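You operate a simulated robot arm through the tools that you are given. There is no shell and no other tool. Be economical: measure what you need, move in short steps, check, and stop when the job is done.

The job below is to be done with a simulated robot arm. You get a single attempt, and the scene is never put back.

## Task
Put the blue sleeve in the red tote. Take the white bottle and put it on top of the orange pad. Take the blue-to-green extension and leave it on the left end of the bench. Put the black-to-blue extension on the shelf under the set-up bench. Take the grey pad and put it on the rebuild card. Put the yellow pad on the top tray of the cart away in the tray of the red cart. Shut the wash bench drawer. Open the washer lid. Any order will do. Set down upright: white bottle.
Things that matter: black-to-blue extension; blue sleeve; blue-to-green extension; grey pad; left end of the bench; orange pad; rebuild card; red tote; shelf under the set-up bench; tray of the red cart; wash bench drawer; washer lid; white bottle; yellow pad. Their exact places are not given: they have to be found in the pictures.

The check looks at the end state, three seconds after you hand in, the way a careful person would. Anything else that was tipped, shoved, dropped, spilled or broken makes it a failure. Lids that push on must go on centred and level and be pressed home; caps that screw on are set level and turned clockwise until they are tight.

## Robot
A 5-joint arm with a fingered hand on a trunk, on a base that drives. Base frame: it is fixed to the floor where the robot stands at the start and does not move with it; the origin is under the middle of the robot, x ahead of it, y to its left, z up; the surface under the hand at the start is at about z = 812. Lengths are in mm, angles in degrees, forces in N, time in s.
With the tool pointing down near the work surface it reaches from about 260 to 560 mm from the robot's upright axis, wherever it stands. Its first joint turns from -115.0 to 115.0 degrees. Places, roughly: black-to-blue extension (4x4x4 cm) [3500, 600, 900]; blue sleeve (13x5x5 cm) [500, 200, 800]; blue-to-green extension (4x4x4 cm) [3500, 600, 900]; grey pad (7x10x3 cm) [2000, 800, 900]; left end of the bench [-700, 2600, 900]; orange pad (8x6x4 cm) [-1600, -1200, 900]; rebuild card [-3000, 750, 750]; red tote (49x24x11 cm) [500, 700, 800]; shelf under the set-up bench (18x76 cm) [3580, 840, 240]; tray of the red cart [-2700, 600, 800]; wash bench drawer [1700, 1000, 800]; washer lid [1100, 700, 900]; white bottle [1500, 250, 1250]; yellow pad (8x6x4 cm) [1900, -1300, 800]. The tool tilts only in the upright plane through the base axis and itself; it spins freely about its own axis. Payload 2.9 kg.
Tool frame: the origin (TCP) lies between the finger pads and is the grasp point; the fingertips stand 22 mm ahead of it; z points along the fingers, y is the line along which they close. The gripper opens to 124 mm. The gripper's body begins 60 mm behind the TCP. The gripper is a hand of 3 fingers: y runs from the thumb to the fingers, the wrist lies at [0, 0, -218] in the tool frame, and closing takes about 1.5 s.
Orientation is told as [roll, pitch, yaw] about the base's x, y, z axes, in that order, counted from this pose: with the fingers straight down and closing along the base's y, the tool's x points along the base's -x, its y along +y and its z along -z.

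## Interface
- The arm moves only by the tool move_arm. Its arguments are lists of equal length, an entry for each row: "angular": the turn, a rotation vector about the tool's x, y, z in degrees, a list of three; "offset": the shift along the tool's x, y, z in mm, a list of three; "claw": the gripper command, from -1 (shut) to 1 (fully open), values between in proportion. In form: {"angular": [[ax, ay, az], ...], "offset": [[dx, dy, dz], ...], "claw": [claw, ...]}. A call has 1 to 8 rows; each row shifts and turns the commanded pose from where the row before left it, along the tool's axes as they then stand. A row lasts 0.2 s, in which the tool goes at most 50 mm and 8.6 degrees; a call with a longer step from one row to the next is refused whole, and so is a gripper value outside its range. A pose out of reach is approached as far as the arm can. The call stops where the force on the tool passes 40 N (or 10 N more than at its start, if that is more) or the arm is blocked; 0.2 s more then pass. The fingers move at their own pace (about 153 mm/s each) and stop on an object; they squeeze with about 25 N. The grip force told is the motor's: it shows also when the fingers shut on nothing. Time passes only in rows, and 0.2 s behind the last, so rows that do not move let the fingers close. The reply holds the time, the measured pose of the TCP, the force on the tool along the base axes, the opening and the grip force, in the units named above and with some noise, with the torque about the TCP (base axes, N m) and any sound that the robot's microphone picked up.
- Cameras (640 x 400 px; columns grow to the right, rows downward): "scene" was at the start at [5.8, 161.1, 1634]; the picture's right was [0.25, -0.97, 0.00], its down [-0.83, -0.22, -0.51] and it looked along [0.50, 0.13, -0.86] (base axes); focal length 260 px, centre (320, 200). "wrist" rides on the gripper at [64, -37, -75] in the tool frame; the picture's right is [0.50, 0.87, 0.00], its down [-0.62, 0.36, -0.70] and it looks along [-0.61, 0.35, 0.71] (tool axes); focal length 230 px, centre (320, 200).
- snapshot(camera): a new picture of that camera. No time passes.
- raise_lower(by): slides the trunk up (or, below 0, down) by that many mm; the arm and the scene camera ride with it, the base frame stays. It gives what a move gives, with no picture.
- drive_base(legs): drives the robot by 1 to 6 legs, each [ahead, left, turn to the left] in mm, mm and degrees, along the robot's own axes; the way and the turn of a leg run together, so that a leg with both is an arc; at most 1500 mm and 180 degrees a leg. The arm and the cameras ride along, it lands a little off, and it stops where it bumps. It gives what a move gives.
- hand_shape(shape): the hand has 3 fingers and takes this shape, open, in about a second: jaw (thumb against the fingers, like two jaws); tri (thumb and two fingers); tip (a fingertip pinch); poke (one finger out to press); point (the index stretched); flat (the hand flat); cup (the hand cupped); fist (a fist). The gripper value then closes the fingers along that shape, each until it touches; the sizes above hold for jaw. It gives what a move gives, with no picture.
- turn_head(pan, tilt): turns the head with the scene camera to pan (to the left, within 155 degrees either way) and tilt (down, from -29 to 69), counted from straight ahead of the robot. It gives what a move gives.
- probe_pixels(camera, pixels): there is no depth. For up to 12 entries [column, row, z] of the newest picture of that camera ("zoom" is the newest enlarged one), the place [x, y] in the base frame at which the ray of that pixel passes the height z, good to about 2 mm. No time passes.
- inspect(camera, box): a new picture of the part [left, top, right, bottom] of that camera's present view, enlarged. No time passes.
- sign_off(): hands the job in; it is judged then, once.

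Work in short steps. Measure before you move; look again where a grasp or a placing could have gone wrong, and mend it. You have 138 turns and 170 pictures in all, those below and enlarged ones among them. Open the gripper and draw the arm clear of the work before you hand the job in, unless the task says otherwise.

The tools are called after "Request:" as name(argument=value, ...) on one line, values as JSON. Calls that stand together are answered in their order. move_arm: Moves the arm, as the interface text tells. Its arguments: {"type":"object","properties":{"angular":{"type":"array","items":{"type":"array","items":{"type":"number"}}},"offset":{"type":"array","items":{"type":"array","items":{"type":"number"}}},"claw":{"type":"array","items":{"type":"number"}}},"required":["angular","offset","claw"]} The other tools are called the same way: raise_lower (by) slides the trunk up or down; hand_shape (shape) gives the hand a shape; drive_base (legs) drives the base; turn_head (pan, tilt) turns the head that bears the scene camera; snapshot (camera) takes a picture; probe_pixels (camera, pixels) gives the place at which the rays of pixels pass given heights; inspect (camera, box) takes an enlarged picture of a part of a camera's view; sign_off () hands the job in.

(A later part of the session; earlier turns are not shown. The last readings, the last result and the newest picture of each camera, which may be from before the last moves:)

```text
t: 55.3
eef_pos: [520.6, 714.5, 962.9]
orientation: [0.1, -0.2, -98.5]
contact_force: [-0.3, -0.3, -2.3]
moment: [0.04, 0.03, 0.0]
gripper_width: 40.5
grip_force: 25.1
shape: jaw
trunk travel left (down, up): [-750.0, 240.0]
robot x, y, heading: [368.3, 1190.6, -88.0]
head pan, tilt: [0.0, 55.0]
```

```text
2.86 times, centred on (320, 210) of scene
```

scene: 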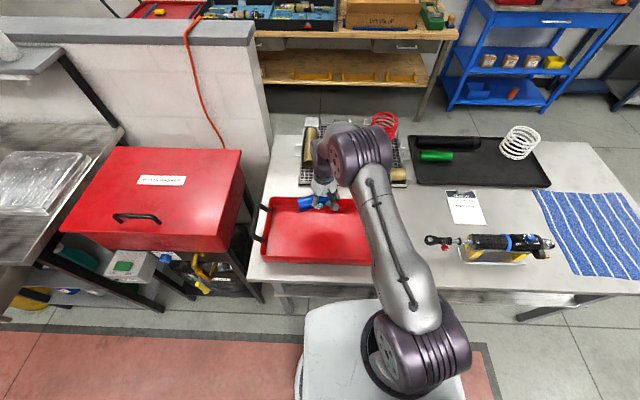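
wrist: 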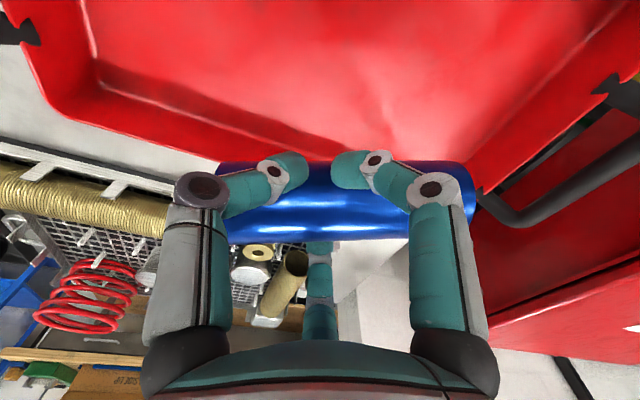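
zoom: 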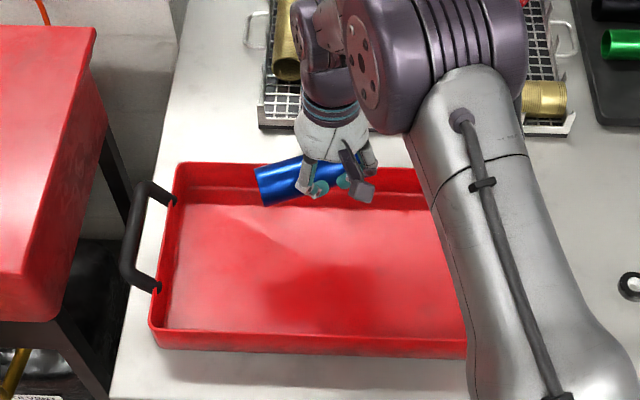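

The rim is really at about z 866, so the tote spans y ≈ 640–870; I move to y≈765 and lower into it.

Request:
move_arm(angular=[[0, 0, 0], [0, 0, 0], [0, 0, 0], [0, 0, 0], [0, 0, 0], [0, 0, 0]], offset=[[24, -8.5, 0], [24, -8.5, 0], [0, 0, 40], [0, 0, 35], [0, 0, 20], [0, 0, 12]], claw=[-1, -1, -1, -1, -1, -1])

Request:
inspect(camera="scene", box=[240, 140, 400, 280])

Request:
snapshot(camera="wrist")

```text
t: 56.7
eef_pos: [508.4, 762.2, 854.4]
orientation: [0.1, -0.2, -98.3]
contact_force: [0.1, -0.2, -1.7]
moment: [0.02, 0.03, -0.01]
gripper_width: 40.2
grip_force: 25.0
shape: jaw
trunk travel left (down, up): [-750.0, 240.0]
robot x, y, heading: [368.0, 1192.4, -87.8]
head pan, tilt: [0.0, 55.0]
```

```text
2.86 times, centred on (320, 210) of scene
```

zoom: 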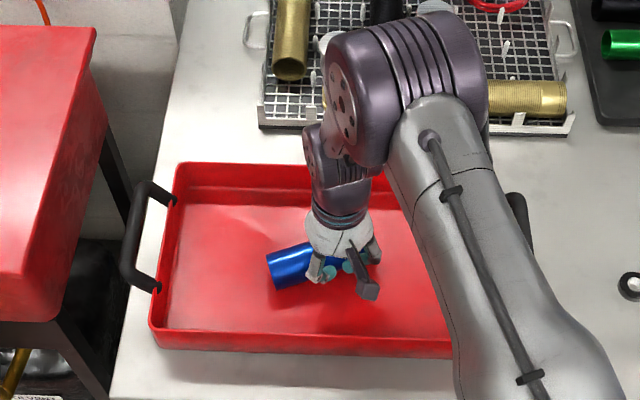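

```text
130 pictures are left
```

wrist: 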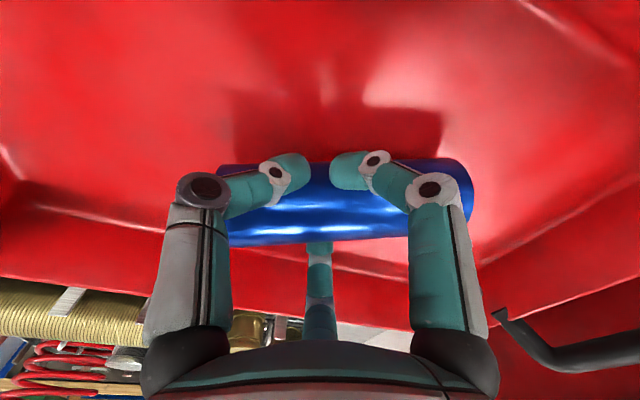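

The sleeve is inside, just above the tote's floor. I lower the last few mm with force watch, open and withdraw.

Request:
move_arm(angular=[[0, 0, 0], [0, 0, 0], [0, 0, 0], [0, 0, 0]], offset=[[0, 0, 4], [0, 0, 4], [0, 0, 4], [0, 0, 0]], claw=[-1, -1, -1, -1])

Request:
move_arm(angular=[[0, 0, 0], [0, 0, 0], [0, 0, 0], [0, 0, 0], [0, 0, 0], [0, 0, 0], [0, 0, 0]], offset=[[0, 0, 0], [0, 0, 0], [0, 0, 0], [0, 0, -30], [0, 0, -45], [0, 0, -45], [0, 0, -45]], claw=[-0.3, 0.2, 0.5, 0.6, 1, 1, 1])

Request:
snapshot(camera="scene")

```text
t: 57.7
eef_pos: [508.8, 764.3, 844.4]
orientation: [0.2, -0.3, -98.4]
contact_force: [0.4, 0.5, 12.7]
moment: [-0.25, -0.19, 0.02]
gripper_width: 40.9
grip_force: 25.1
shape: jaw
trunk travel left (down, up): [-750.0, 240.0]
robot x, y, heading: [369.3, 1194.0, -87.8]
head pan, tilt: [0.0, 55.0]
```

```text
t: 59.3
eef_pos: [507.6, 763.2, 1009.9]
orientation: [0.1, -0.2, -98.4]
contact_force: [-0.1, -0.7, -0.2]
moment: [0.0, -0.02, 0.0]
gripper_width: 124.1
grip_force: 0.1
shape: jaw
trunk travel left (down, up): [-750.0, 240.0]
robot x, y, heading: [371.3, 1194.9, -87.9]
head pan, tilt: [0.0, 55.0]
```

```text
129 pictures are left
```

scene: 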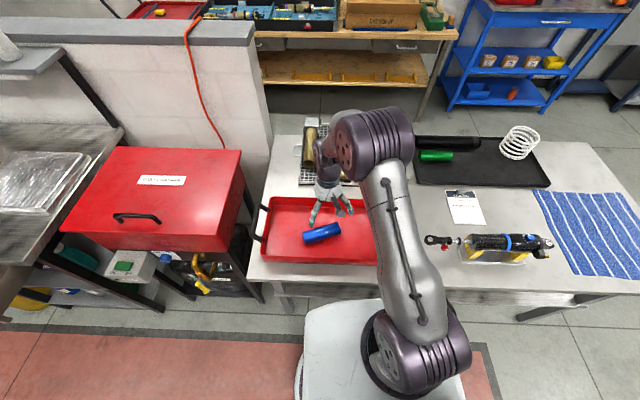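

The sleeve rests in the tote. Next is the washer lid: handle at (135,217). I probe its place roughly and then drive over in front of it.

Request:
probe_pixels(camera="scene", pixels=[[135, 217, 930], [225, 237, 900], [62, 232, 900], [105, 150, 920], [240, 150, 920], [165, 312, 0], [262, 302, 0], [0, 322, 0], [20, 270, 880]])

Request:
drive_base(legs=[[-120, 0, 0], [0, 600, 0]])

Request:
turn_head(pan=15, tilt=50)

Request:
snapshot(camera="scene")

```text
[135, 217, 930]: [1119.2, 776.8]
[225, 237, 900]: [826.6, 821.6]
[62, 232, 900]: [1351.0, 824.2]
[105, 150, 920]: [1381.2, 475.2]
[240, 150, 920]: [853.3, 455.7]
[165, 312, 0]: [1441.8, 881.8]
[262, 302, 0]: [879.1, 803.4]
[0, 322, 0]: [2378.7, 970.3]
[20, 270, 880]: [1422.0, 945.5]
```

```text
t: 63.5
eef_pos: [1107.4, 912.5, 1009.2]
orientation: [0.1, -0.1, -97.5]
contact_force: [0.0, -0.1, 0.0]
moment: [-0.01, -0.02, 0.05]
gripper_width: 124.1
grip_force: 0.0
shape: jaw
trunk travel left (down, up): [-750.0, 240.0]
robot x, y, heading: [964.5, 1336.6, -87.2]
head pan, tilt: [0.0, 55.0]
```

```text
t: 64.3
eef_pos: [1106.5, 911.8, 1009.0]
orientation: [0.2, -0.2, -97.6]
contact_force: [-0.5, -0.6, -0.9]
moment: [-0.01, 0.0, -0.02]
gripper_width: 124.0
grip_force: 0.0
shape: jaw
trunk travel left (down, up): [-750.0, 240.0]
robot x, y, heading: [962.8, 1336.7, -87.0]
head pan, tilt: [15.0, 50.0]
```

```text
128 pictures are left
```

scene: 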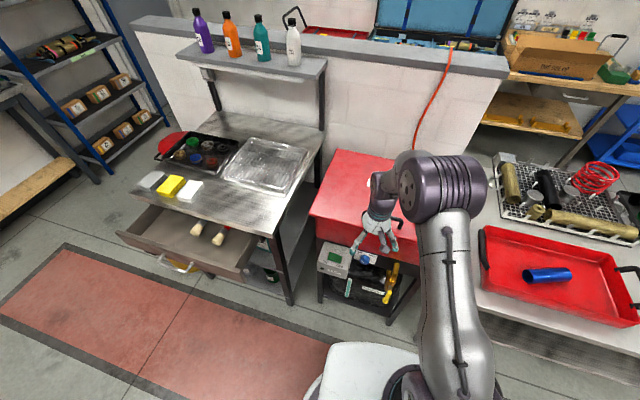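

The open drawer, the pads, the bottle shelf, and the washer are all in view; the arm hides the handle. I look with the wrist camera.

Request:
snapshot(camera="wrist")

Request:
inspect(camera="scene", box=[100, 0, 420, 320])

```text
127 pictures are left
```

wrist: 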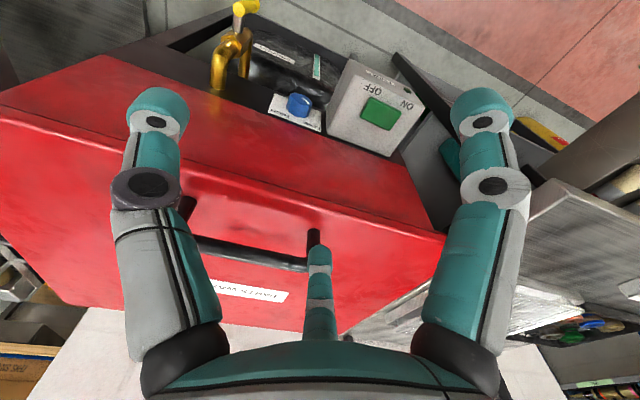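

```text
1.25 times, centred on (260, 160) of scene
```

zoom: 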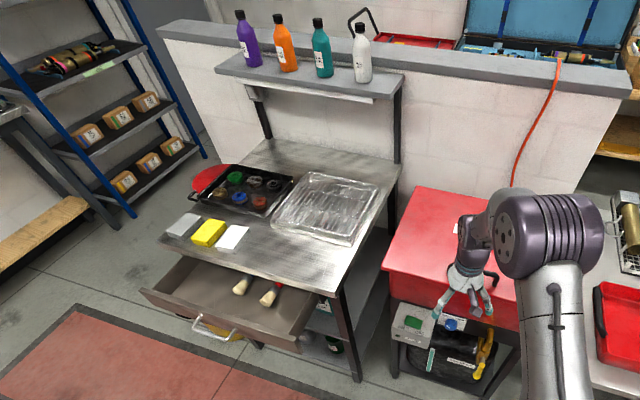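

I triangulate the handle: wrist pixels of the bar (195,245),(305,265), its posts, and the lid edges.

Request:
probe_pixels(camera="wrist", pixels=[[250, 256, 930], [250, 256, 910], [250, 256, 890], [195, 245, 910], [305, 264, 910], [425, 210, 880], [443, 240, 880], [100, 55, 880], [0, 110, 880], [312, 240, 900], [250, 290, 890], [100, 135, 880]])

Request:
inspect(camera="wrist", box=[160, 180, 360, 320])

```text
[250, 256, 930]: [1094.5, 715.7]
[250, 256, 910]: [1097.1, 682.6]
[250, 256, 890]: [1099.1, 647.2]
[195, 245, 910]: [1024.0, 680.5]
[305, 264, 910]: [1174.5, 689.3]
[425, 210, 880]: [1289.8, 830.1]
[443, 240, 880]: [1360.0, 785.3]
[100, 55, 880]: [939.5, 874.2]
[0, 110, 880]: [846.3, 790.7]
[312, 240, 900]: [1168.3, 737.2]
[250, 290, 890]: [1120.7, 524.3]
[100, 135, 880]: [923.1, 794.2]
```

```text
2.86 times, centred on (260, 250) of wrist
```

zoom: 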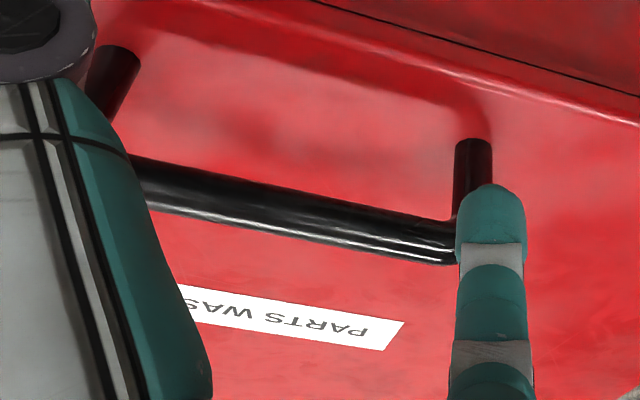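

A rough triangulation puts the bar near z≈980, y≈810. I raise the hand 90 mm for a second, accurate ray.

Request:
move_arm(angular=[[0, 0, 0], [0, 0, 0]], offset=[[0, 0, -45], [0, 0, -45]], claw=[1, 1])

Request:
snapshot(camera="wrist")

Request:
snapshot(camera="scene")

```text
t: 64.9
eef_pos: [1107.7, 911.9, 1100.3]
orientation: [0.1, -0.2, -97.5]
contact_force: [-0.4, -0.5, 0.3]
moment: [-0.02, 0.03, -0.02]
gripper_width: 123.9
grip_force: 0.0
shape: jaw
trunk travel left (down, up): [-750.0, 240.0]
robot x, y, heading: [959.9, 1338.4, -86.9]
head pan, tilt: [15.0, 50.0]
```

```text
124 pictures are left
```

wrist: 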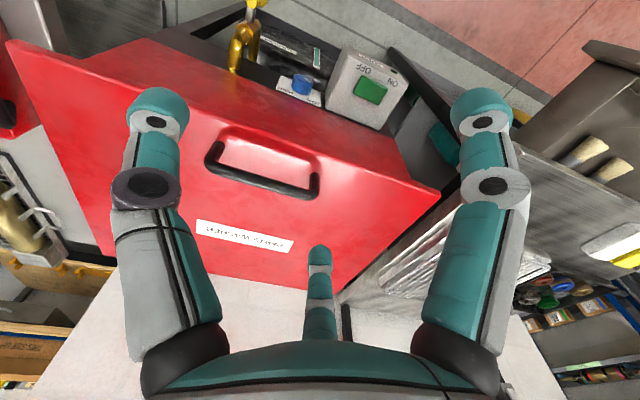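

```text
123 pictures are left
```

scene: 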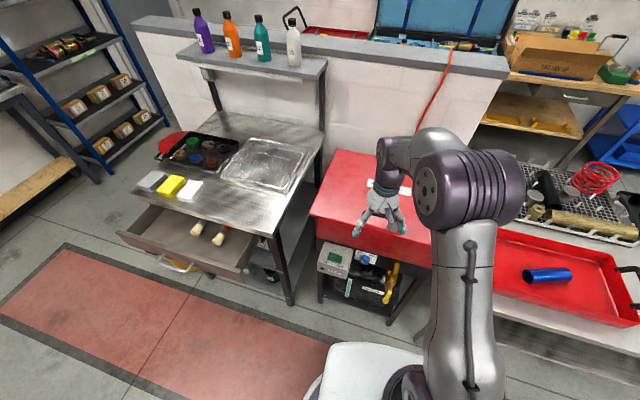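

Request:
probe_pixels(camera="wrist", pixels=[[313, 194, 910], [313, 194, 940], [313, 194, 970], [208, 168, 940], [208, 168, 970], [262, 184, 940], [262, 184, 970], [313, 160, 930], [225, 130, 930], [435, 190, 930], [108, 260, 930], [130, 55, 930]])

```text
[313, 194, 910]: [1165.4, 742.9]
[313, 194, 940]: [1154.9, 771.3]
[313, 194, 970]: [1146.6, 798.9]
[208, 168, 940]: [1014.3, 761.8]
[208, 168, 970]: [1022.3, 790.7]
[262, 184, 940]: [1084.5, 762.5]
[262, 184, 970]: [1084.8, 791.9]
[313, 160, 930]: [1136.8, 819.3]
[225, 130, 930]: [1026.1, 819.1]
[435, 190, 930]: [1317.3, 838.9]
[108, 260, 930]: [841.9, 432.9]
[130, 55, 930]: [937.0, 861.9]
```

Intersecting both rays puts the bar at z≈983, y≈805, x 1025–1143, with the lid top at z≈940 and the hinge near y≈440. I drive closer and line up squarely with the handle, hand kept high.

Request:
drive_base(legs=[[0, 118, -3], [155, 0, 0]])

Request:
turn_head(pan=0, tilt=50)

Request:
snapshot(camera="scene")

Request:
snapshot(camera="wrist")

```text
t: 67.1
eef_pos: [1205.5, 747.2, 1099.6]
orientation: [0.1, -0.2, -100.4]
contact_force: [0.6, -0.5, -0.3]
moment: [0.05, 0.0, -0.01]
gripper_width: 124.0
grip_force: 0.2
shape: jaw
trunk travel left (down, up): [-750.0, 240.0]
robot x, y, heading: [1082.9, 1179.4, -89.5]
head pan, tilt: [15.0, 50.0]
```

```text
t: 67.9
eef_pos: [1206.4, 748.0, 1098.6]
orientation: [0.2, -0.3, -100.4]
contact_force: [0.2, -0.1, 0.1]
moment: [0.0, 0.03, -0.04]
gripper_width: 124.2
grip_force: 0.0
shape: jaw
trunk travel left (down, up): [-750.0, 240.0]
robot x, y, heading: [1080.3, 1180.7, -89.7]
head pan, tilt: [0.0, 50.0]
```

```text
122 pictures are left
```

scene: 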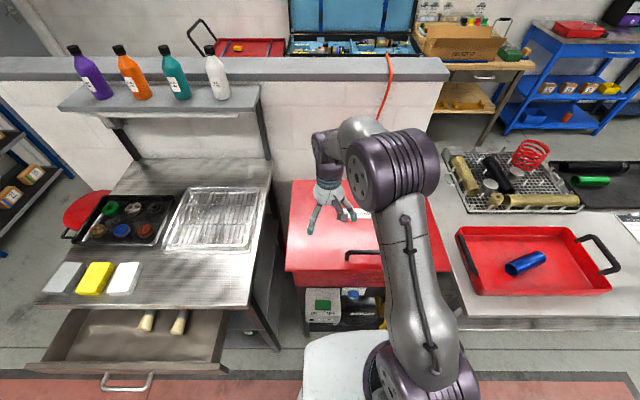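

```text
121 pictures are left
```

wrist: 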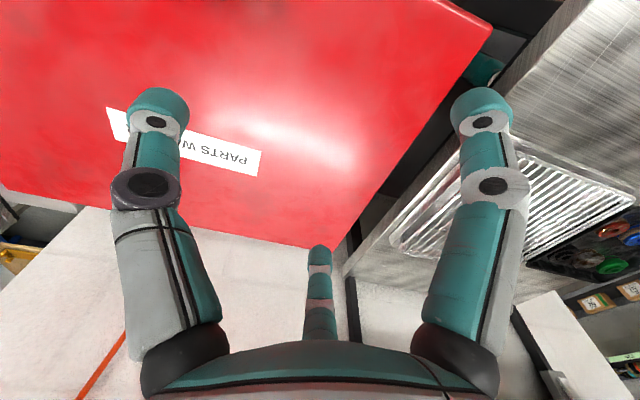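

The bar is visible at scene (345–385,253). I move above the bar's middle and spin so that one finger goes behind it and two in front.

Request:
move_arm(angular=[[0, 0, 0], [0, 0, 0], [0, 0, 0], [0, 0, 7.3], [0, 0, 7.3], [0, 0, 7.3]], offset=[[11.4, -43.1, 0], [11.4, -43.1, 0], [11.4, -43.1, 0], [0, 0, 20], [0, 0, 20], [0, 0, 0]], claw=[1, 1, 1, 1, 1, 1])

Request:
snapshot(camera="wrist")

Request:
snapshot(camera="scene")

```text
t: 69.3
eef_pos: [1085.1, 806.0, 1059.2]
orientation: [0.2, -0.2, -122.4]
contact_force: [-0.6, 0.5, 0.3]
moment: [-0.02, 0.0, 0.02]
gripper_width: 124.0
grip_force: 0.0
shape: jaw
trunk travel left (down, up): [-750.0, 240.0]
robot x, y, heading: [1078.2, 1180.6, -89.9]
head pan, tilt: [0.0, 50.0]
```

```text
120 pictures are left
```

wrist: 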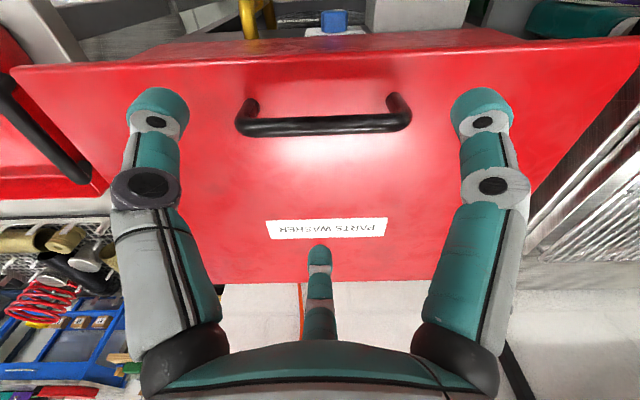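

```text
119 pictures are left
```

scene: 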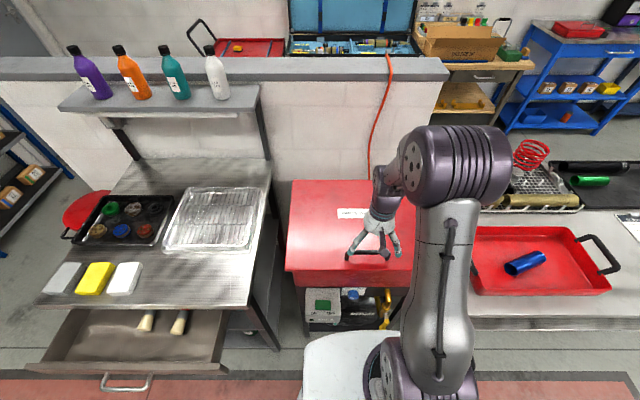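

Request:
probe_pixels(camera="wrist", pixels=[[240, 128, 983], [408, 122, 983], [323, 124, 983], [323, 124, 960], [323, 60, 930], [323, 60, 940], [270, 281, 930], [400, 281, 930], [250, 104, 940], [395, 98, 940]])

Request:
probe_pixels(camera="scene", pixels=[[348, 257, 983], [348, 257, 960], [292, 182, 930], [285, 268, 940], [298, 290, 900], [345, 72, 1250]])

```text
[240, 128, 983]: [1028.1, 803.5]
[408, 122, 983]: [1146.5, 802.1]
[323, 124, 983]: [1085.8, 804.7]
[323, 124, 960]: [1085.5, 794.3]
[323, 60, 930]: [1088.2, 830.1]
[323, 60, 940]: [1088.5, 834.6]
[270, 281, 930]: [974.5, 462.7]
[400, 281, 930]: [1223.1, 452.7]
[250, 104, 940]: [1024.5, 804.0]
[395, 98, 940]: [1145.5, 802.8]
```

```text
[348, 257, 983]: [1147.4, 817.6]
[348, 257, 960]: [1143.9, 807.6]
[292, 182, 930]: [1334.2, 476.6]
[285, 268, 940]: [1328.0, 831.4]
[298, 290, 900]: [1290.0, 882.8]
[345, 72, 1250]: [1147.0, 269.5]
```

Bar centre (1086,804), z≈978. I lower to z≈972 and close on it.

Request:
move_arm(angular=[[0, 0, 0], [0, 0, 0], [0, 0, 0], [0, 0, 0], [0, 0, 0], [0, 0, 0], [0, 0, 0], [0, 0, 0]], offset=[[0, 0, 40], [0, 0, 33], [0, 0, 14], [0, 0, 0], [0, 0, 0], [0, 0, 0], [0, 0, 0], [0, 0, 0]], claw=[0.6, 0.4, 0.3, 0, -0.4, -0.8, -1, -1])

Request:
snapshot(camera="wrist")

```text
t: 71.1
eef_pos: [1085.5, 804.1, 972.4]
orientation: [0.0, 0.0, -122.3]
contact_force: [-1.4, 3.8, -3.2]
moment: [0.0, -0.05, -0.04]
gripper_width: 0.2
grip_force: 25.0
shape: jaw
trunk travel left (down, up): [-750.0, 240.0]
robot x, y, heading: [1079.0, 1185.0, -89.6]
head pan, tilt: [0.0, 50.0]
```

```text
118 pictures are left
```

wrist: 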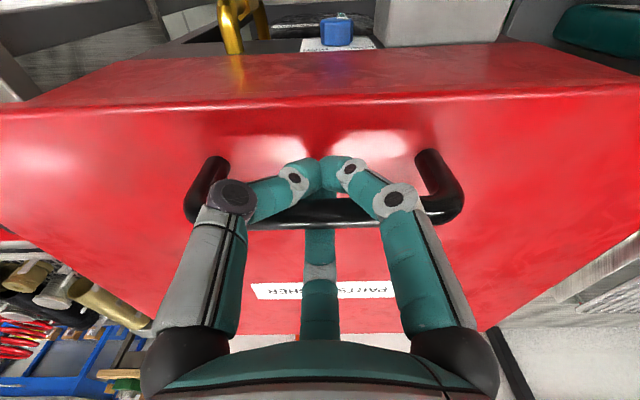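

The fingers close under the bar and cage it. I swing the bar along its arc about the hinge (y≈460, z≈935), three rows first, watching the forces.

Request:
move_arm(angular=[[-2.14, -3.38, 0], [-2.14, -3.38, 0], [-2.14, -3.38, 0]], offset=[[-7.1, 4.5, -47.5], [-15.4, 9.7, -44.6], [-22.9, 14.5, -40]], claw=[-1, -1, -1])

Request:
snapshot(camera="scene")

```text
t: 71.9
eef_pos: [1084.2, 753.7, 1109.4]
orientation: [6.6, -10.1, -122.8]
contact_force: [3.0, -6.2, -7.6]
moment: [0.12, 0.04, 0.04]
gripper_width: 0.2
grip_force: 25.0
shape: jaw
trunk travel left (down, up): [-750.0, 240.0]
robot x, y, heading: [1084.2, 1181.6, -89.7]
head pan, tilt: [0.0, 50.0]
```

```text
117 pictures are left
```

scene: 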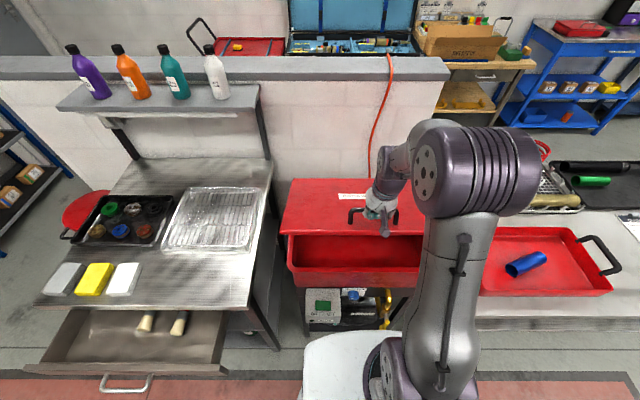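

The lid lifts freely with small forces. I continue the arc by three rows.

Request:
move_arm(angular=[[-2.14, -3.38, 0], [-2.14, -3.38, 0], [-2.14, -3.38, 0]], offset=[[-29.3, 18.5, -33.5], [-34.6, 21.9, -25.5], [-38.4, 24.2, -16.4]], claw=[-1, -1, -1])

Request:
snapshot(camera="scene")

```text
t: 72.7
eef_pos: [1083.7, 652.4, 1211.1]
orientation: [13.1, -19.6, -124.6]
contact_force: [4.0, -21.1, -35.7]
moment: [0.38, -0.05, 0.02]
gripper_width: 0.0
grip_force: 25.1
shape: jaw
trunk travel left (down, up): [-750.0, 240.0]
robot x, y, heading: [1082.3, 1181.5, -90.0]
head pan, tilt: [0.0, 50.0]
```

```text
116 pictures are left
```

scene: 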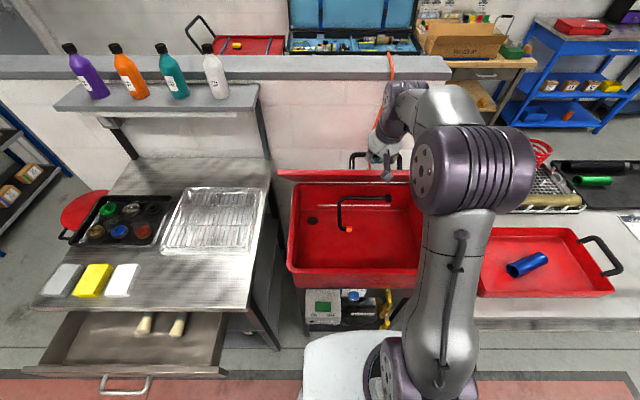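

The pull is radial toward the hinge (≈40 N): my arc is a bit too wide, so the hinge is lower (~z 900). I continue on a tighter arc.

Request:
move_arm(angular=[[-2.14, -3.38, 0], [-1.07, -1.69, 0]], offset=[[-32.8, 20.7, 10.7], [-41.2, 26, 5.5]], claw=[-1, -1])

Request:
snapshot(camera="scene")

Request:
snapshot(camera="wrist")

```text
t: 73.3
eef_pos: [1084.1, 576.4, 1238.7]
orientation: [17.2, -24.9, -126.0]
contact_force: [0.8, 0.2, 0.3]
moment: [0.05, 0.0, -0.01]
gripper_width: 0.0
grip_force: 25.0
shape: jaw
trunk travel left (down, up): [-750.0, 240.0]
robot x, y, heading: [1079.7, 1182.1, -89.9]
head pan, tilt: [0.0, 50.0]
```

```text
115 pictures are left
```

scene: 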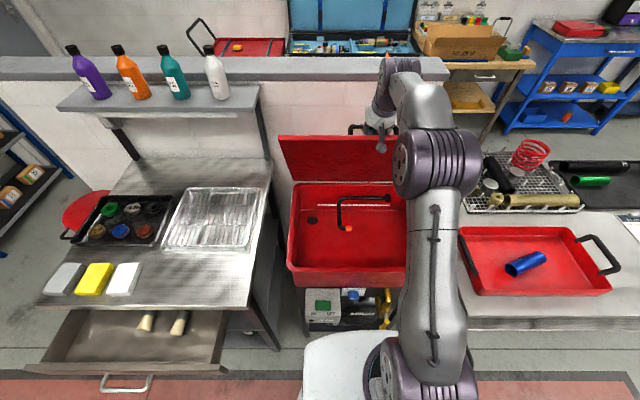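

```text
114 pictures are left
```

wrist: 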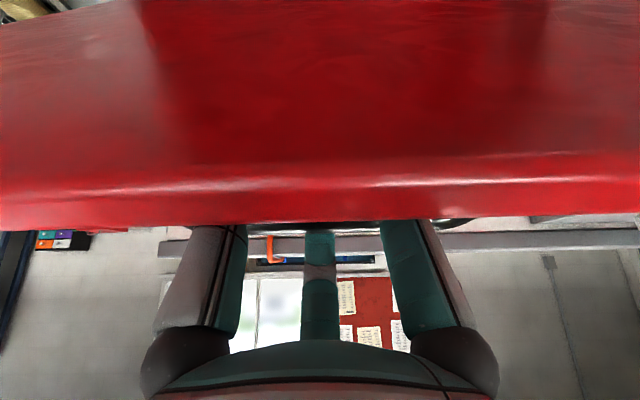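

Forces vanish and the lid stands steeply. I go on two more rows on the arc.

Request:
move_arm(angular=[[0, 0, 0], [0, 0, 0]], offset=[[-38.5, 24.3, 17.3], [-37.8, 23.9, 20]], claw=[-1, -1])

Request:
snapshot(camera="scene")

Request:
snapshot(camera="wrist")

```text
t: 73.9
eef_pos: [1083.6, 542.0, 1237.8]
orientation: [17.3, -25.2, -126.1]
contact_force: [-0.1, -0.4, 0.6]
moment: [0.01, -0.03, 0.03]
gripper_width: 0.2
grip_force: 24.6
shape: jaw
out of reach, approached as far as the arm can: row 1, 2
trunk travel left (down, up): [-750.0, 240.0]
robot x, y, heading: [1082.6, 1183.8, -89.6]
head pan, tilt: [0.0, 50.0]
```

```text
113 pictures are left
```

scene: 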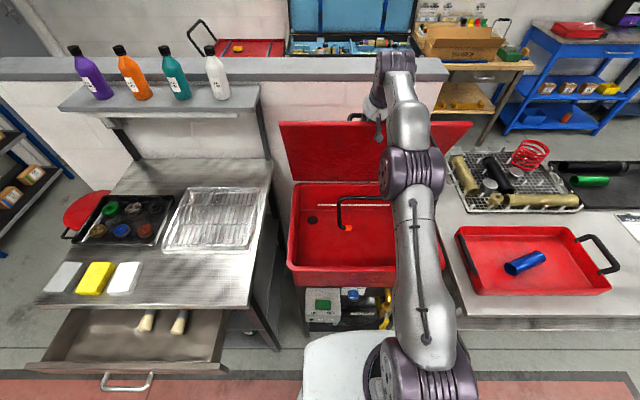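

```text
112 pictures are left
```

wrist: 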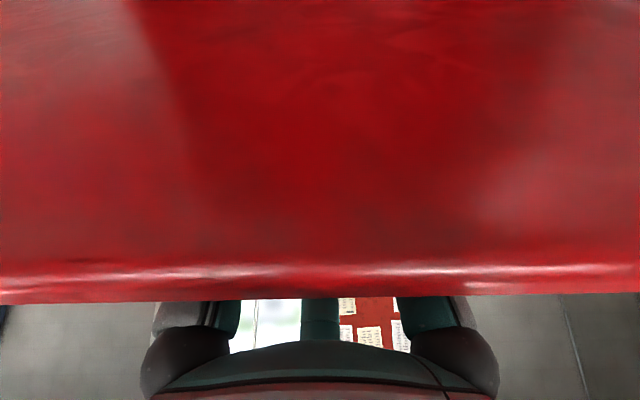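

The arm is at full stretch with the lid at about 75°, forces nil. I nudge the base 50 mm forward to carry the lid further.

Request:
drive_base(legs=[[50, 0, 0]])

Request:
snapshot(camera="scene")

Request:
probe_pixels(camera="scene", pixels=[[280, 118, 1280], [280, 118, 1250], [293, 182, 930], [293, 182, 900], [340, 72, 1150], [360, 118, 1260]])

```text
t: 74.9
eef_pos: [1085.7, 493.4, 1243.9]
orientation: [17.9, -25.6, -126.3]
contact_force: [0.7, 1.1, 6.5]
moment: [0.78, 0.2, 0.12]
gripper_width: 0.1
grip_force: 24.8
shape: jaw
trunk travel left (down, up): [-750.0, 240.0]
robot x, y, heading: [1080.7, 1139.6, -89.9]
head pan, tilt: [0.0, 50.0]
stopped in leg 1: the force on the tool passed its limit at 42 N (the readings are from after the stop); the commanded pose is now the measured one
```

```text
111 pictures are left
```

scene: 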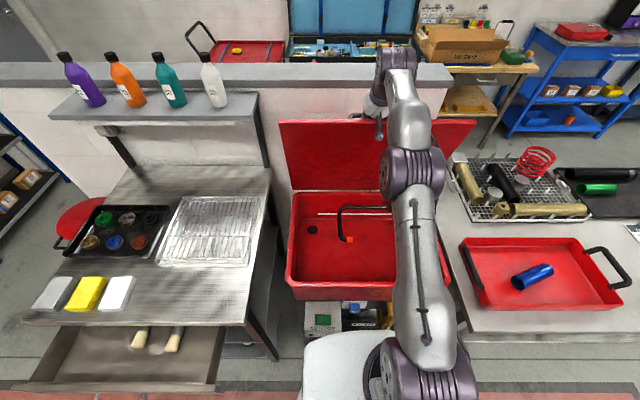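

```text
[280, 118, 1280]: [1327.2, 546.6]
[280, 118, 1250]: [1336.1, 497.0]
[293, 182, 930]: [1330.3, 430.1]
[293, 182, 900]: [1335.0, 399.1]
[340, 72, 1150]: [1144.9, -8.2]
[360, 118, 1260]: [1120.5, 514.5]
```

The lid stands at about 73° and the tilted hand now leans on its edge. I open the fingers a little in place to test whether the lid stays by itself.

Request:
move_arm(angular=[[0, 0, 0], [0, 0, 0], [0, 0, 0], [0, 0, 0]], offset=[[0, 0, 0], [0, 0, 0], [0, 0, 0], [0, 0, 0]], claw=[-0.7, -0.4, -0.1, 0.1])

Request:
snapshot(camera="scene")

Request:
snapshot(camera="wrist")

```text
t: 75.9
eef_pos: [1085.5, 493.8, 1243.4]
orientation: [17.9, -25.7, -126.3]
contact_force: [1.7, 0.4, 9.9]
moment: [0.45, -0.33, 0.27]
gripper_width: 56.6
grip_force: 0.0
shape: jaw
trunk travel left (down, up): [-750.0, 240.0]
robot x, y, heading: [1083.5, 1139.8, -90.0]
head pan, tilt: [0.0, 50.0]
```

```text
110 pictures are left
```

scene: 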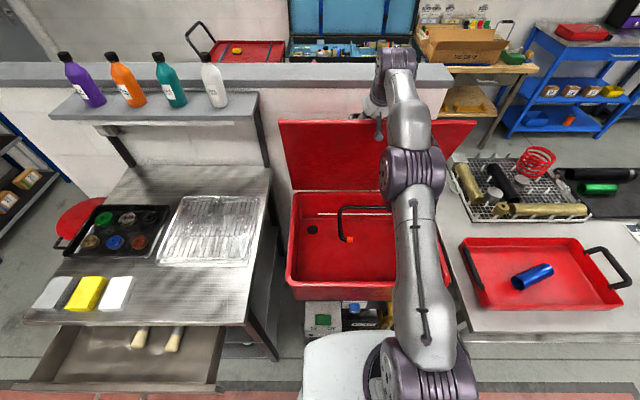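

```text
109 pictures are left
```

wrist: 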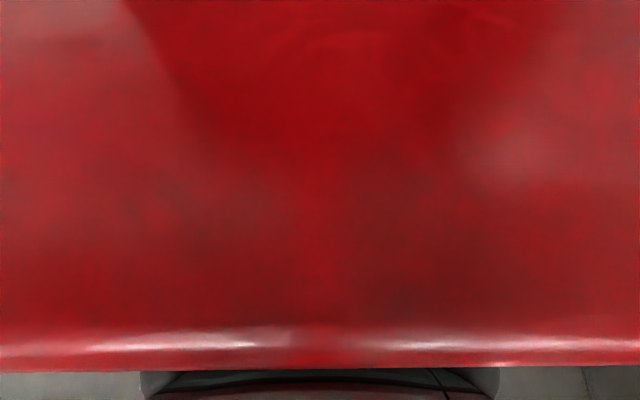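

The lid rests steady. I withdraw the hand straight up with the trunk so as not to drag the lid forward.

Request:
raise_lower(by=50)

Request:
snapshot(camera="scene")

Request:
snapshot(camera="wrist")

```text
t: 76.8
eef_pos: [1085.9, 492.1, 1292.8]
orientation: [17.9, -25.6, -126.3]
contact_force: [0.6, -0.7, 1.8]
moment: [-0.03, -0.02, -0.02]
gripper_width: 41.3
grip_force: 4.7
shape: jaw
trunk travel left (down, up): [-800.0, 190.0]
robot x, y, heading: [1079.2, 1136.1, -89.8]
head pan, tilt: [0.0, 50.0]
```

```text
108 pictures are left
```

scene: 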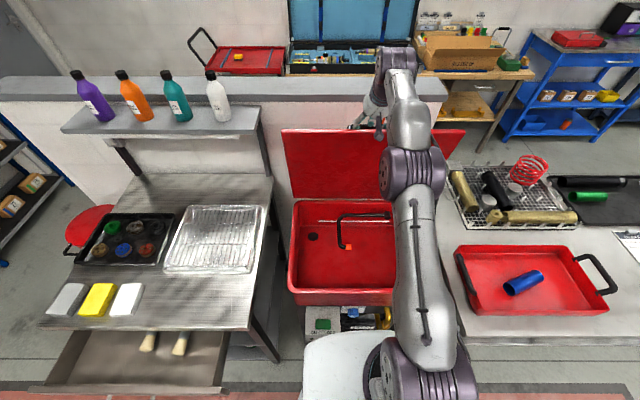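

```text
107 pictures are left
```

wrist: 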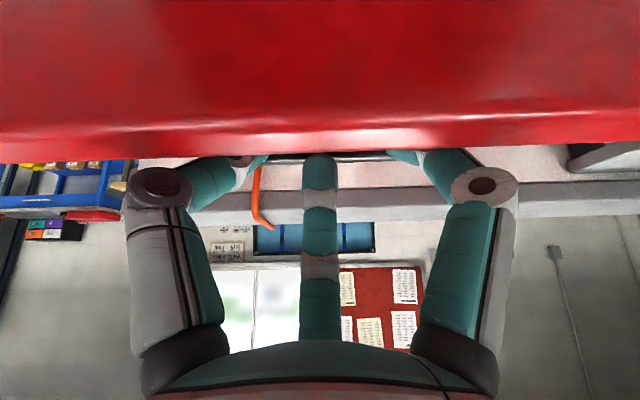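

The lid stays; I raise further to clear it.

Request:
raise_lower(by=80)

Request:
snapshot(camera="scene")

Request:
snapshot(camera="wrist")

```text
t: 78.0
eef_pos: [1084.8, 490.5, 1372.5]
orientation: [17.9, -25.5, -126.3]
contact_force: [-0.1, 0.1, -0.1]
moment: [-0.04, 0.03, -0.01]
gripper_width: 12.6
grip_force: 24.9
shape: jaw
trunk travel left (down, up): [-880.0, 110.0]
robot x, y, heading: [1083.1, 1136.1, -89.9]
head pan, tilt: [0.0, 50.0]
```

```text
106 pictures are left
```

scene: 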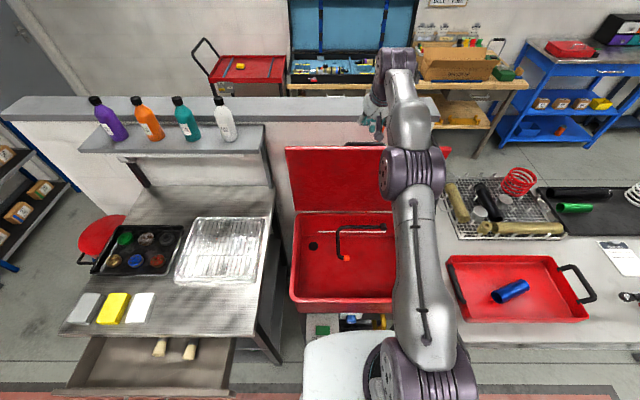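

```text
105 pictures are left
```

wrist: 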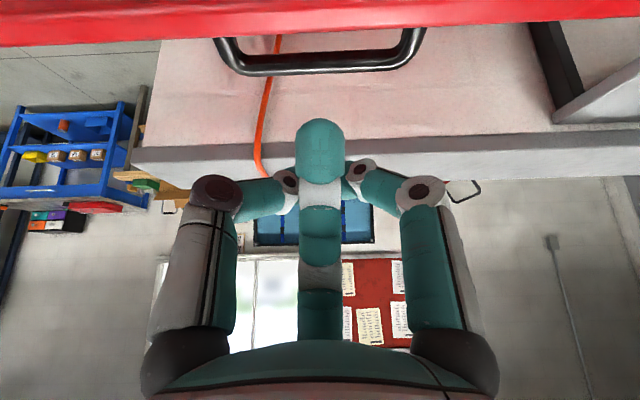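

The hand is clear and the lid stays up. I measure its angle from the upper edge (287,147).

Request:
probe_pixels(camera="scene", pixels=[[287, 147, 1300], [287, 147, 1280], [287, 147, 1260], [287, 147, 1240], [300, 212, 940], [300, 212, 910]])

Request:
probe_pixels(camera="wrist", pixels=[[320, 35, 1300], [320, 35, 1280], [320, 35, 1260], [320, 65, 1250], [320, 65, 1230]])

```text
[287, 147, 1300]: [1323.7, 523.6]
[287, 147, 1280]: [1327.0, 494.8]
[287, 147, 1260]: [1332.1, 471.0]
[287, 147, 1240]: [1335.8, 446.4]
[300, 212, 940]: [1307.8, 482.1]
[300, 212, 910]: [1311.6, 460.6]
```

```text
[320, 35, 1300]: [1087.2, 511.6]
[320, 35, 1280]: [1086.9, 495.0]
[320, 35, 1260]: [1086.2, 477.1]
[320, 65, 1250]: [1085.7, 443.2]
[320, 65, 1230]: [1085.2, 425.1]
```

The rays intersect at the lid edge (y≈497, z≈1282): it is open about 84° and stays. Now I back away and go in front of the open drawer.

Request:
drive_base(legs=[[-420, 0, 0], [0, 600, 0]])

Request:
turn_head(pan=0, tilt=45)

Request:
snapshot(camera="scene")

```text
t: 83.6
eef_pos: [1685.6, 917.7, 1372.6]
orientation: [17.8, -25.7, -125.8]
contact_force: [0.6, 0.3, 0.3]
moment: [-0.03, 0.01, -0.03]
gripper_width: 12.9
grip_force: 25.1
shape: jaw
trunk travel left (down, up): [-880.0, 110.0]
robot x, y, heading: [1672.7, 1564.8, -89.4]
head pan, tilt: [0.0, 50.0]
```

```text
t: 84.2
eef_pos: [1685.5, 916.4, 1373.2]
orientation: [17.8, -25.6, -125.7]
contact_force: [0.2, 0.5, -0.6]
moment: [-0.02, 0.02, -0.05]
gripper_width: 12.7
grip_force: 24.7
shape: jaw
trunk travel left (down, up): [-880.0, 110.0]
robot x, y, heading: [1673.9, 1560.1, -89.5]
head pan, tilt: [0.0, 45.0]
```

```text
104 pictures are left
```

scene: 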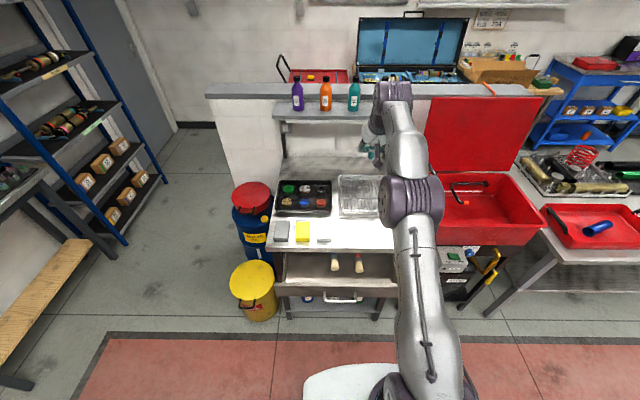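

Request:
probe_pixels(camera="scene", pixels=[[275, 285, 800], [397, 287, 800], [340, 300, 760], [340, 285, 820], [340, 285, 780], [275, 248, 880], [282, 232, 900], [302, 232, 900], [324, 240, 900], [345, 250, 880]])

Request:
inspect(camera="scene", box=[220, 160, 420, 330])

```text
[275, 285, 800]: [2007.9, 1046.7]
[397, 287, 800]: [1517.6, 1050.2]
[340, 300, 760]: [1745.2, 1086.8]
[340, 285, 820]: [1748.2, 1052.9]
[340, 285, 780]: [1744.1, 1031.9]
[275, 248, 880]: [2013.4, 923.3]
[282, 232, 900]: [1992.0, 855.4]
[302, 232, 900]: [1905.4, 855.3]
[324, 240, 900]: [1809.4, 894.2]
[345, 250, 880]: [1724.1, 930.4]
```

```text
2.35 times, centred on (320, 245) of scene
```

zoom: 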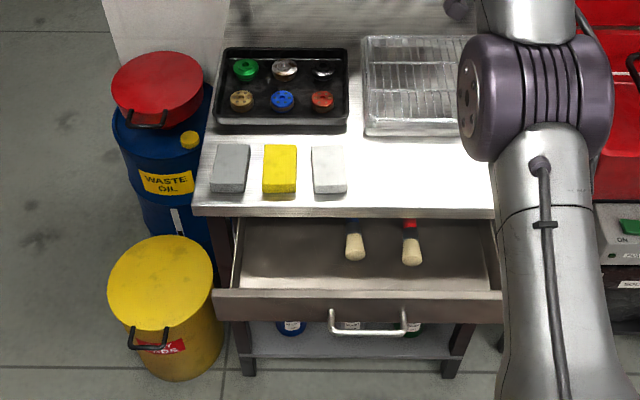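

Drawer front at y≈1045 (x 1518–2008), handle around (1745,1087,760). I back off so the closed, tilted fingers stand in front of the handle, then lower by the trunk.

Request:
drive_base(legs=[[-235, 62, 0]])

Request:
raise_lower(by=-590)

Request:
snapshot(camera="scene")

Request:
snapshot(camera="wrist")

```text
t: 86.0
eef_pos: [1742.4, 1152.0, 1371.8]
orientation: [17.8, -25.4, -125.8]
contact_force: [-0.2, -0.3, -0.5]
moment: [0.04, 0.02, 0.02]
gripper_width: 13.0
grip_force: 25.1
shape: jaw
trunk travel left (down, up): [-880.0, 110.0]
robot x, y, heading: [1733.1, 1798.8, -89.3]
head pan, tilt: [0.0, 45.0]
```

```text
refused: -590 is not a number from -400 to 400
```

```text
102 pictures are left
```

scene: 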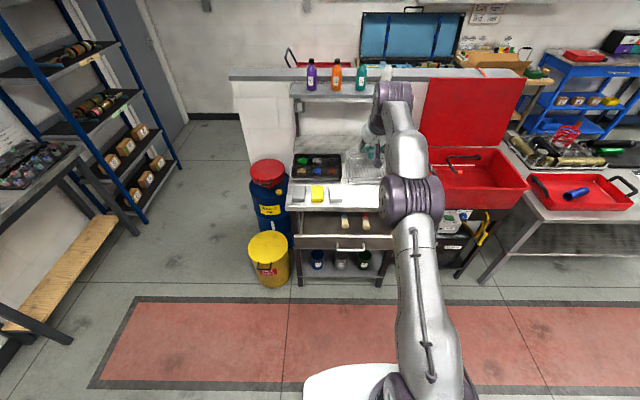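

```text
101 pictures are left
```

wrist: 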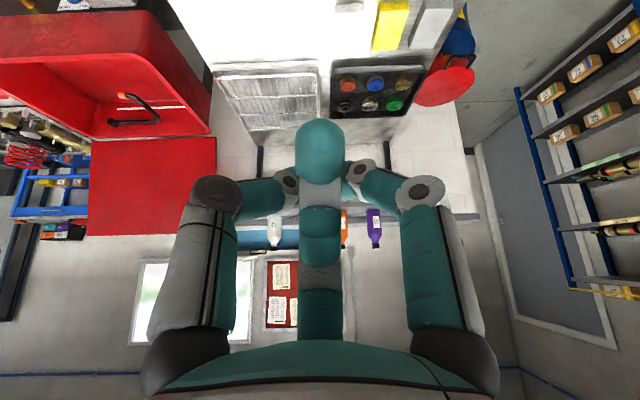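

The trunk takes at most 400 mm a call. I lower in two steps and then look from both cameras.

Request:
raise_lower(by=-350)

Request:
raise_lower(by=-240)

Request:
snapshot(camera="scene")

```text
t: 89.5
eef_pos: [1742.1, 1153.1, 1022.0]
orientation: [17.8, -25.6, -125.9]
contact_force: [1.2, 0.2, 0.1]
moment: [0.03, -0.05, 0.02]
gripper_width: 12.7
grip_force: 25.1
shape: jaw
trunk travel left (down, up): [-530.0, 460.0]
robot x, y, heading: [1733.2, 1796.7, -89.4]
head pan, tilt: [0.0, 45.0]
```

```text
t: 92.0
eef_pos: [1741.7, 1152.8, 781.1]
orientation: [17.8, -25.7, -125.9]
contact_force: [-0.1, -0.7, 1.5]
moment: [0.0, -0.01, 0.03]
gripper_width: 13.0
grip_force: 25.3
shape: jaw
trunk travel left (down, up): [-290.0, 700.0]
robot x, y, heading: [1733.8, 1801.6, -89.5]
head pan, tilt: [0.0, 45.0]
```

```text
100 pictures are left
```

scene: 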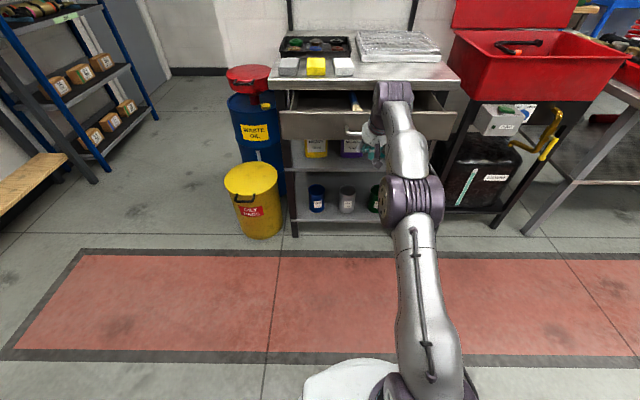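

I probe the handle and front panel again from this low view to fix their height.

Request:
probe_pixels(camera="scene", pixels=[[352, 134, 760], [352, 134, 740], [352, 134, 780], [281, 112, 820], [281, 112, 790], [281, 138, 760], [281, 138, 740], [455, 112, 800]])

Request:
inspect(camera="scene", box=[260, 50, 480, 190])

```text
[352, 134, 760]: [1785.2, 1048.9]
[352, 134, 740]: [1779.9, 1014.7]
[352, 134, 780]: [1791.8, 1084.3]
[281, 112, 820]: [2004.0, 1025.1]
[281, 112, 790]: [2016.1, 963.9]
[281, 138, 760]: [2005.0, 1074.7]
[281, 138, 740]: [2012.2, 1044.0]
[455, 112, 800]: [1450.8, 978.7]
```

```text
2.86 times, centred on (370, 120) of scene
```

zoom: 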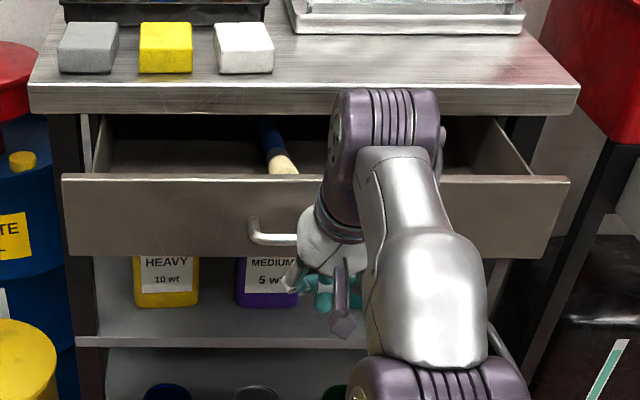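

Handle at z≈790, y≈1103, centred at x≈1745; the hand at (1742,1153,781) is right before it. I push by driving ahead.

Request:
drive_base(legs=[[130, 0, 0]])

Request:
inspect(camera="scene", box=[240, 30, 480, 190])

```text
t: 93.2
eef_pos: [1745.4, 1023.4, 783.0]
orientation: [17.8, -25.4, -125.7]
contact_force: [-0.6, -0.6, -0.4]
moment: [0.0, 0.03, -0.02]
gripper_width: 12.7
grip_force: 25.0
shape: jaw
trunk travel left (down, up): [-290.0, 700.0]
robot x, y, heading: [1734.1, 1672.9, -89.2]
head pan, tilt: [0.0, 45.0]
```

```text
2.50 times, centred on (360, 110) of scene
```

zoom: 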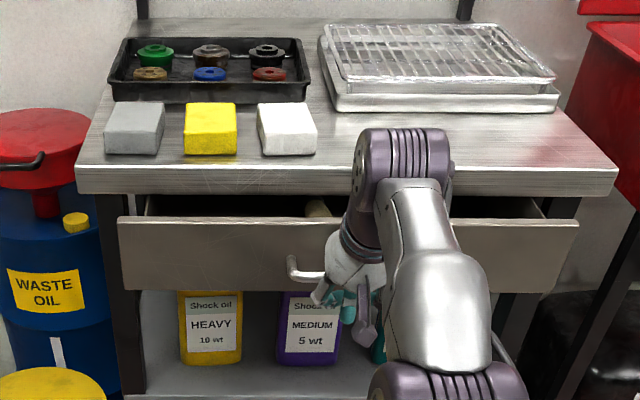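

The drawer moved in; I continue pushing.

Request:
drive_base(legs=[[45, 0, 0]])

Request:
inspect(camera="scene", box=[240, 30, 480, 190])

```text
t: 94.1
eef_pos: [1745.9, 978.6, 781.8]
orientation: [17.9, -25.4, -125.7]
contact_force: [0.1, -0.3, 0.0]
moment: [-0.02, 0.0, 0.0]
gripper_width: 13.3
grip_force: 25.3
shape: jaw
trunk travel left (down, up): [-290.0, 700.0]
robot x, y, heading: [1737.0, 1624.6, -89.2]
head pan, tilt: [0.0, 45.0]
```

```text
2.50 times, centred on (360, 110) of scene
```

zoom: 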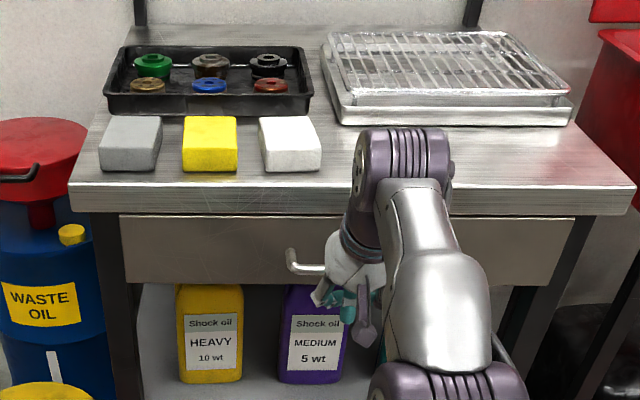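

The front is now under the bench edge; I push on gently until it meets the stop.

Request:
drive_base(legs=[[30, 0, 0]])

Request:
inspect(camera="scene", box=[240, 30, 480, 190])

```text
t: 95.0
eef_pos: [1746.7, 948.3, 782.3]
orientation: [17.9, -25.5, -125.7]
contact_force: [0.4, -0.2, 0.2]
moment: [0.0, 0.02, 0.02]
gripper_width: 13.0
grip_force: 24.9
shape: jaw
trunk travel left (down, up): [-290.0, 700.0]
robot x, y, heading: [1735.2, 1593.2, -89.2]
head pan, tilt: [0.0, 45.0]
```

```text
2.50 times, centred on (360, 110) of scene
```

zoom: 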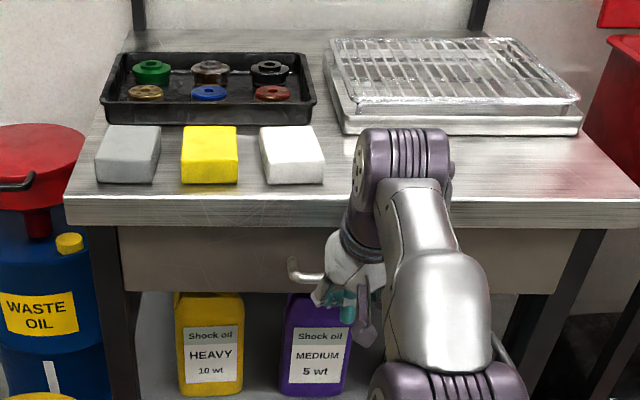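

Still no stop felt; I move 15 more and check for the gap between panel and bench frame.

Request:
drive_base(legs=[[15, 0, 0]])

Request:
inspect(camera="scene", box=[240, 60, 400, 180])

Request:
probe_pixels(camera="zoom", pixels=[[60, 130, 870], [60, 130, 880], [200, 200, 830], [200, 265, 752], [480, 150, 870], [205, 260, 790], [30, 80, 880]])

```text
t: 95.7
eef_pos: [1747.3, 933.7, 784.4]
orientation: [17.9, -25.7, -125.8]
contact_force: [-0.5, 5.4, 1.6]
moment: [-0.05, 0.0, -0.06]
gripper_width: 12.9
grip_force: 25.3
shape: jaw
trunk travel left (down, up): [-290.0, 700.0]
robot x, y, heading: [1734.1, 1577.6, -89.2]
head pan, tilt: [0.0, 45.0]
```

```text
3.33 times, centred on (320, 120) of scene
```

zoom: 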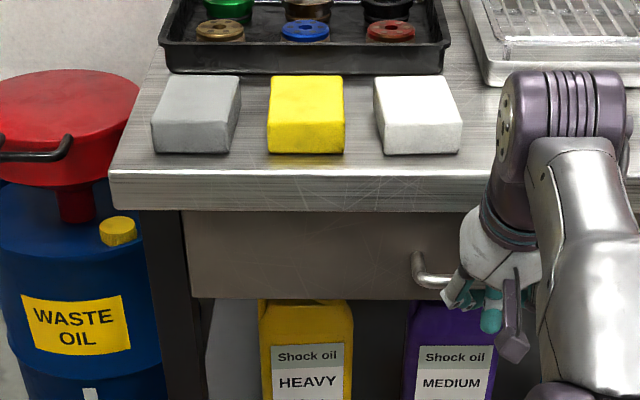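

```text
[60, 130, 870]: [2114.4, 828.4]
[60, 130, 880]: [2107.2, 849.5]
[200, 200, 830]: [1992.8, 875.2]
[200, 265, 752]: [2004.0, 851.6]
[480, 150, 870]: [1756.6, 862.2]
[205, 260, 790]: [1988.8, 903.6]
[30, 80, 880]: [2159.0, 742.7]
```

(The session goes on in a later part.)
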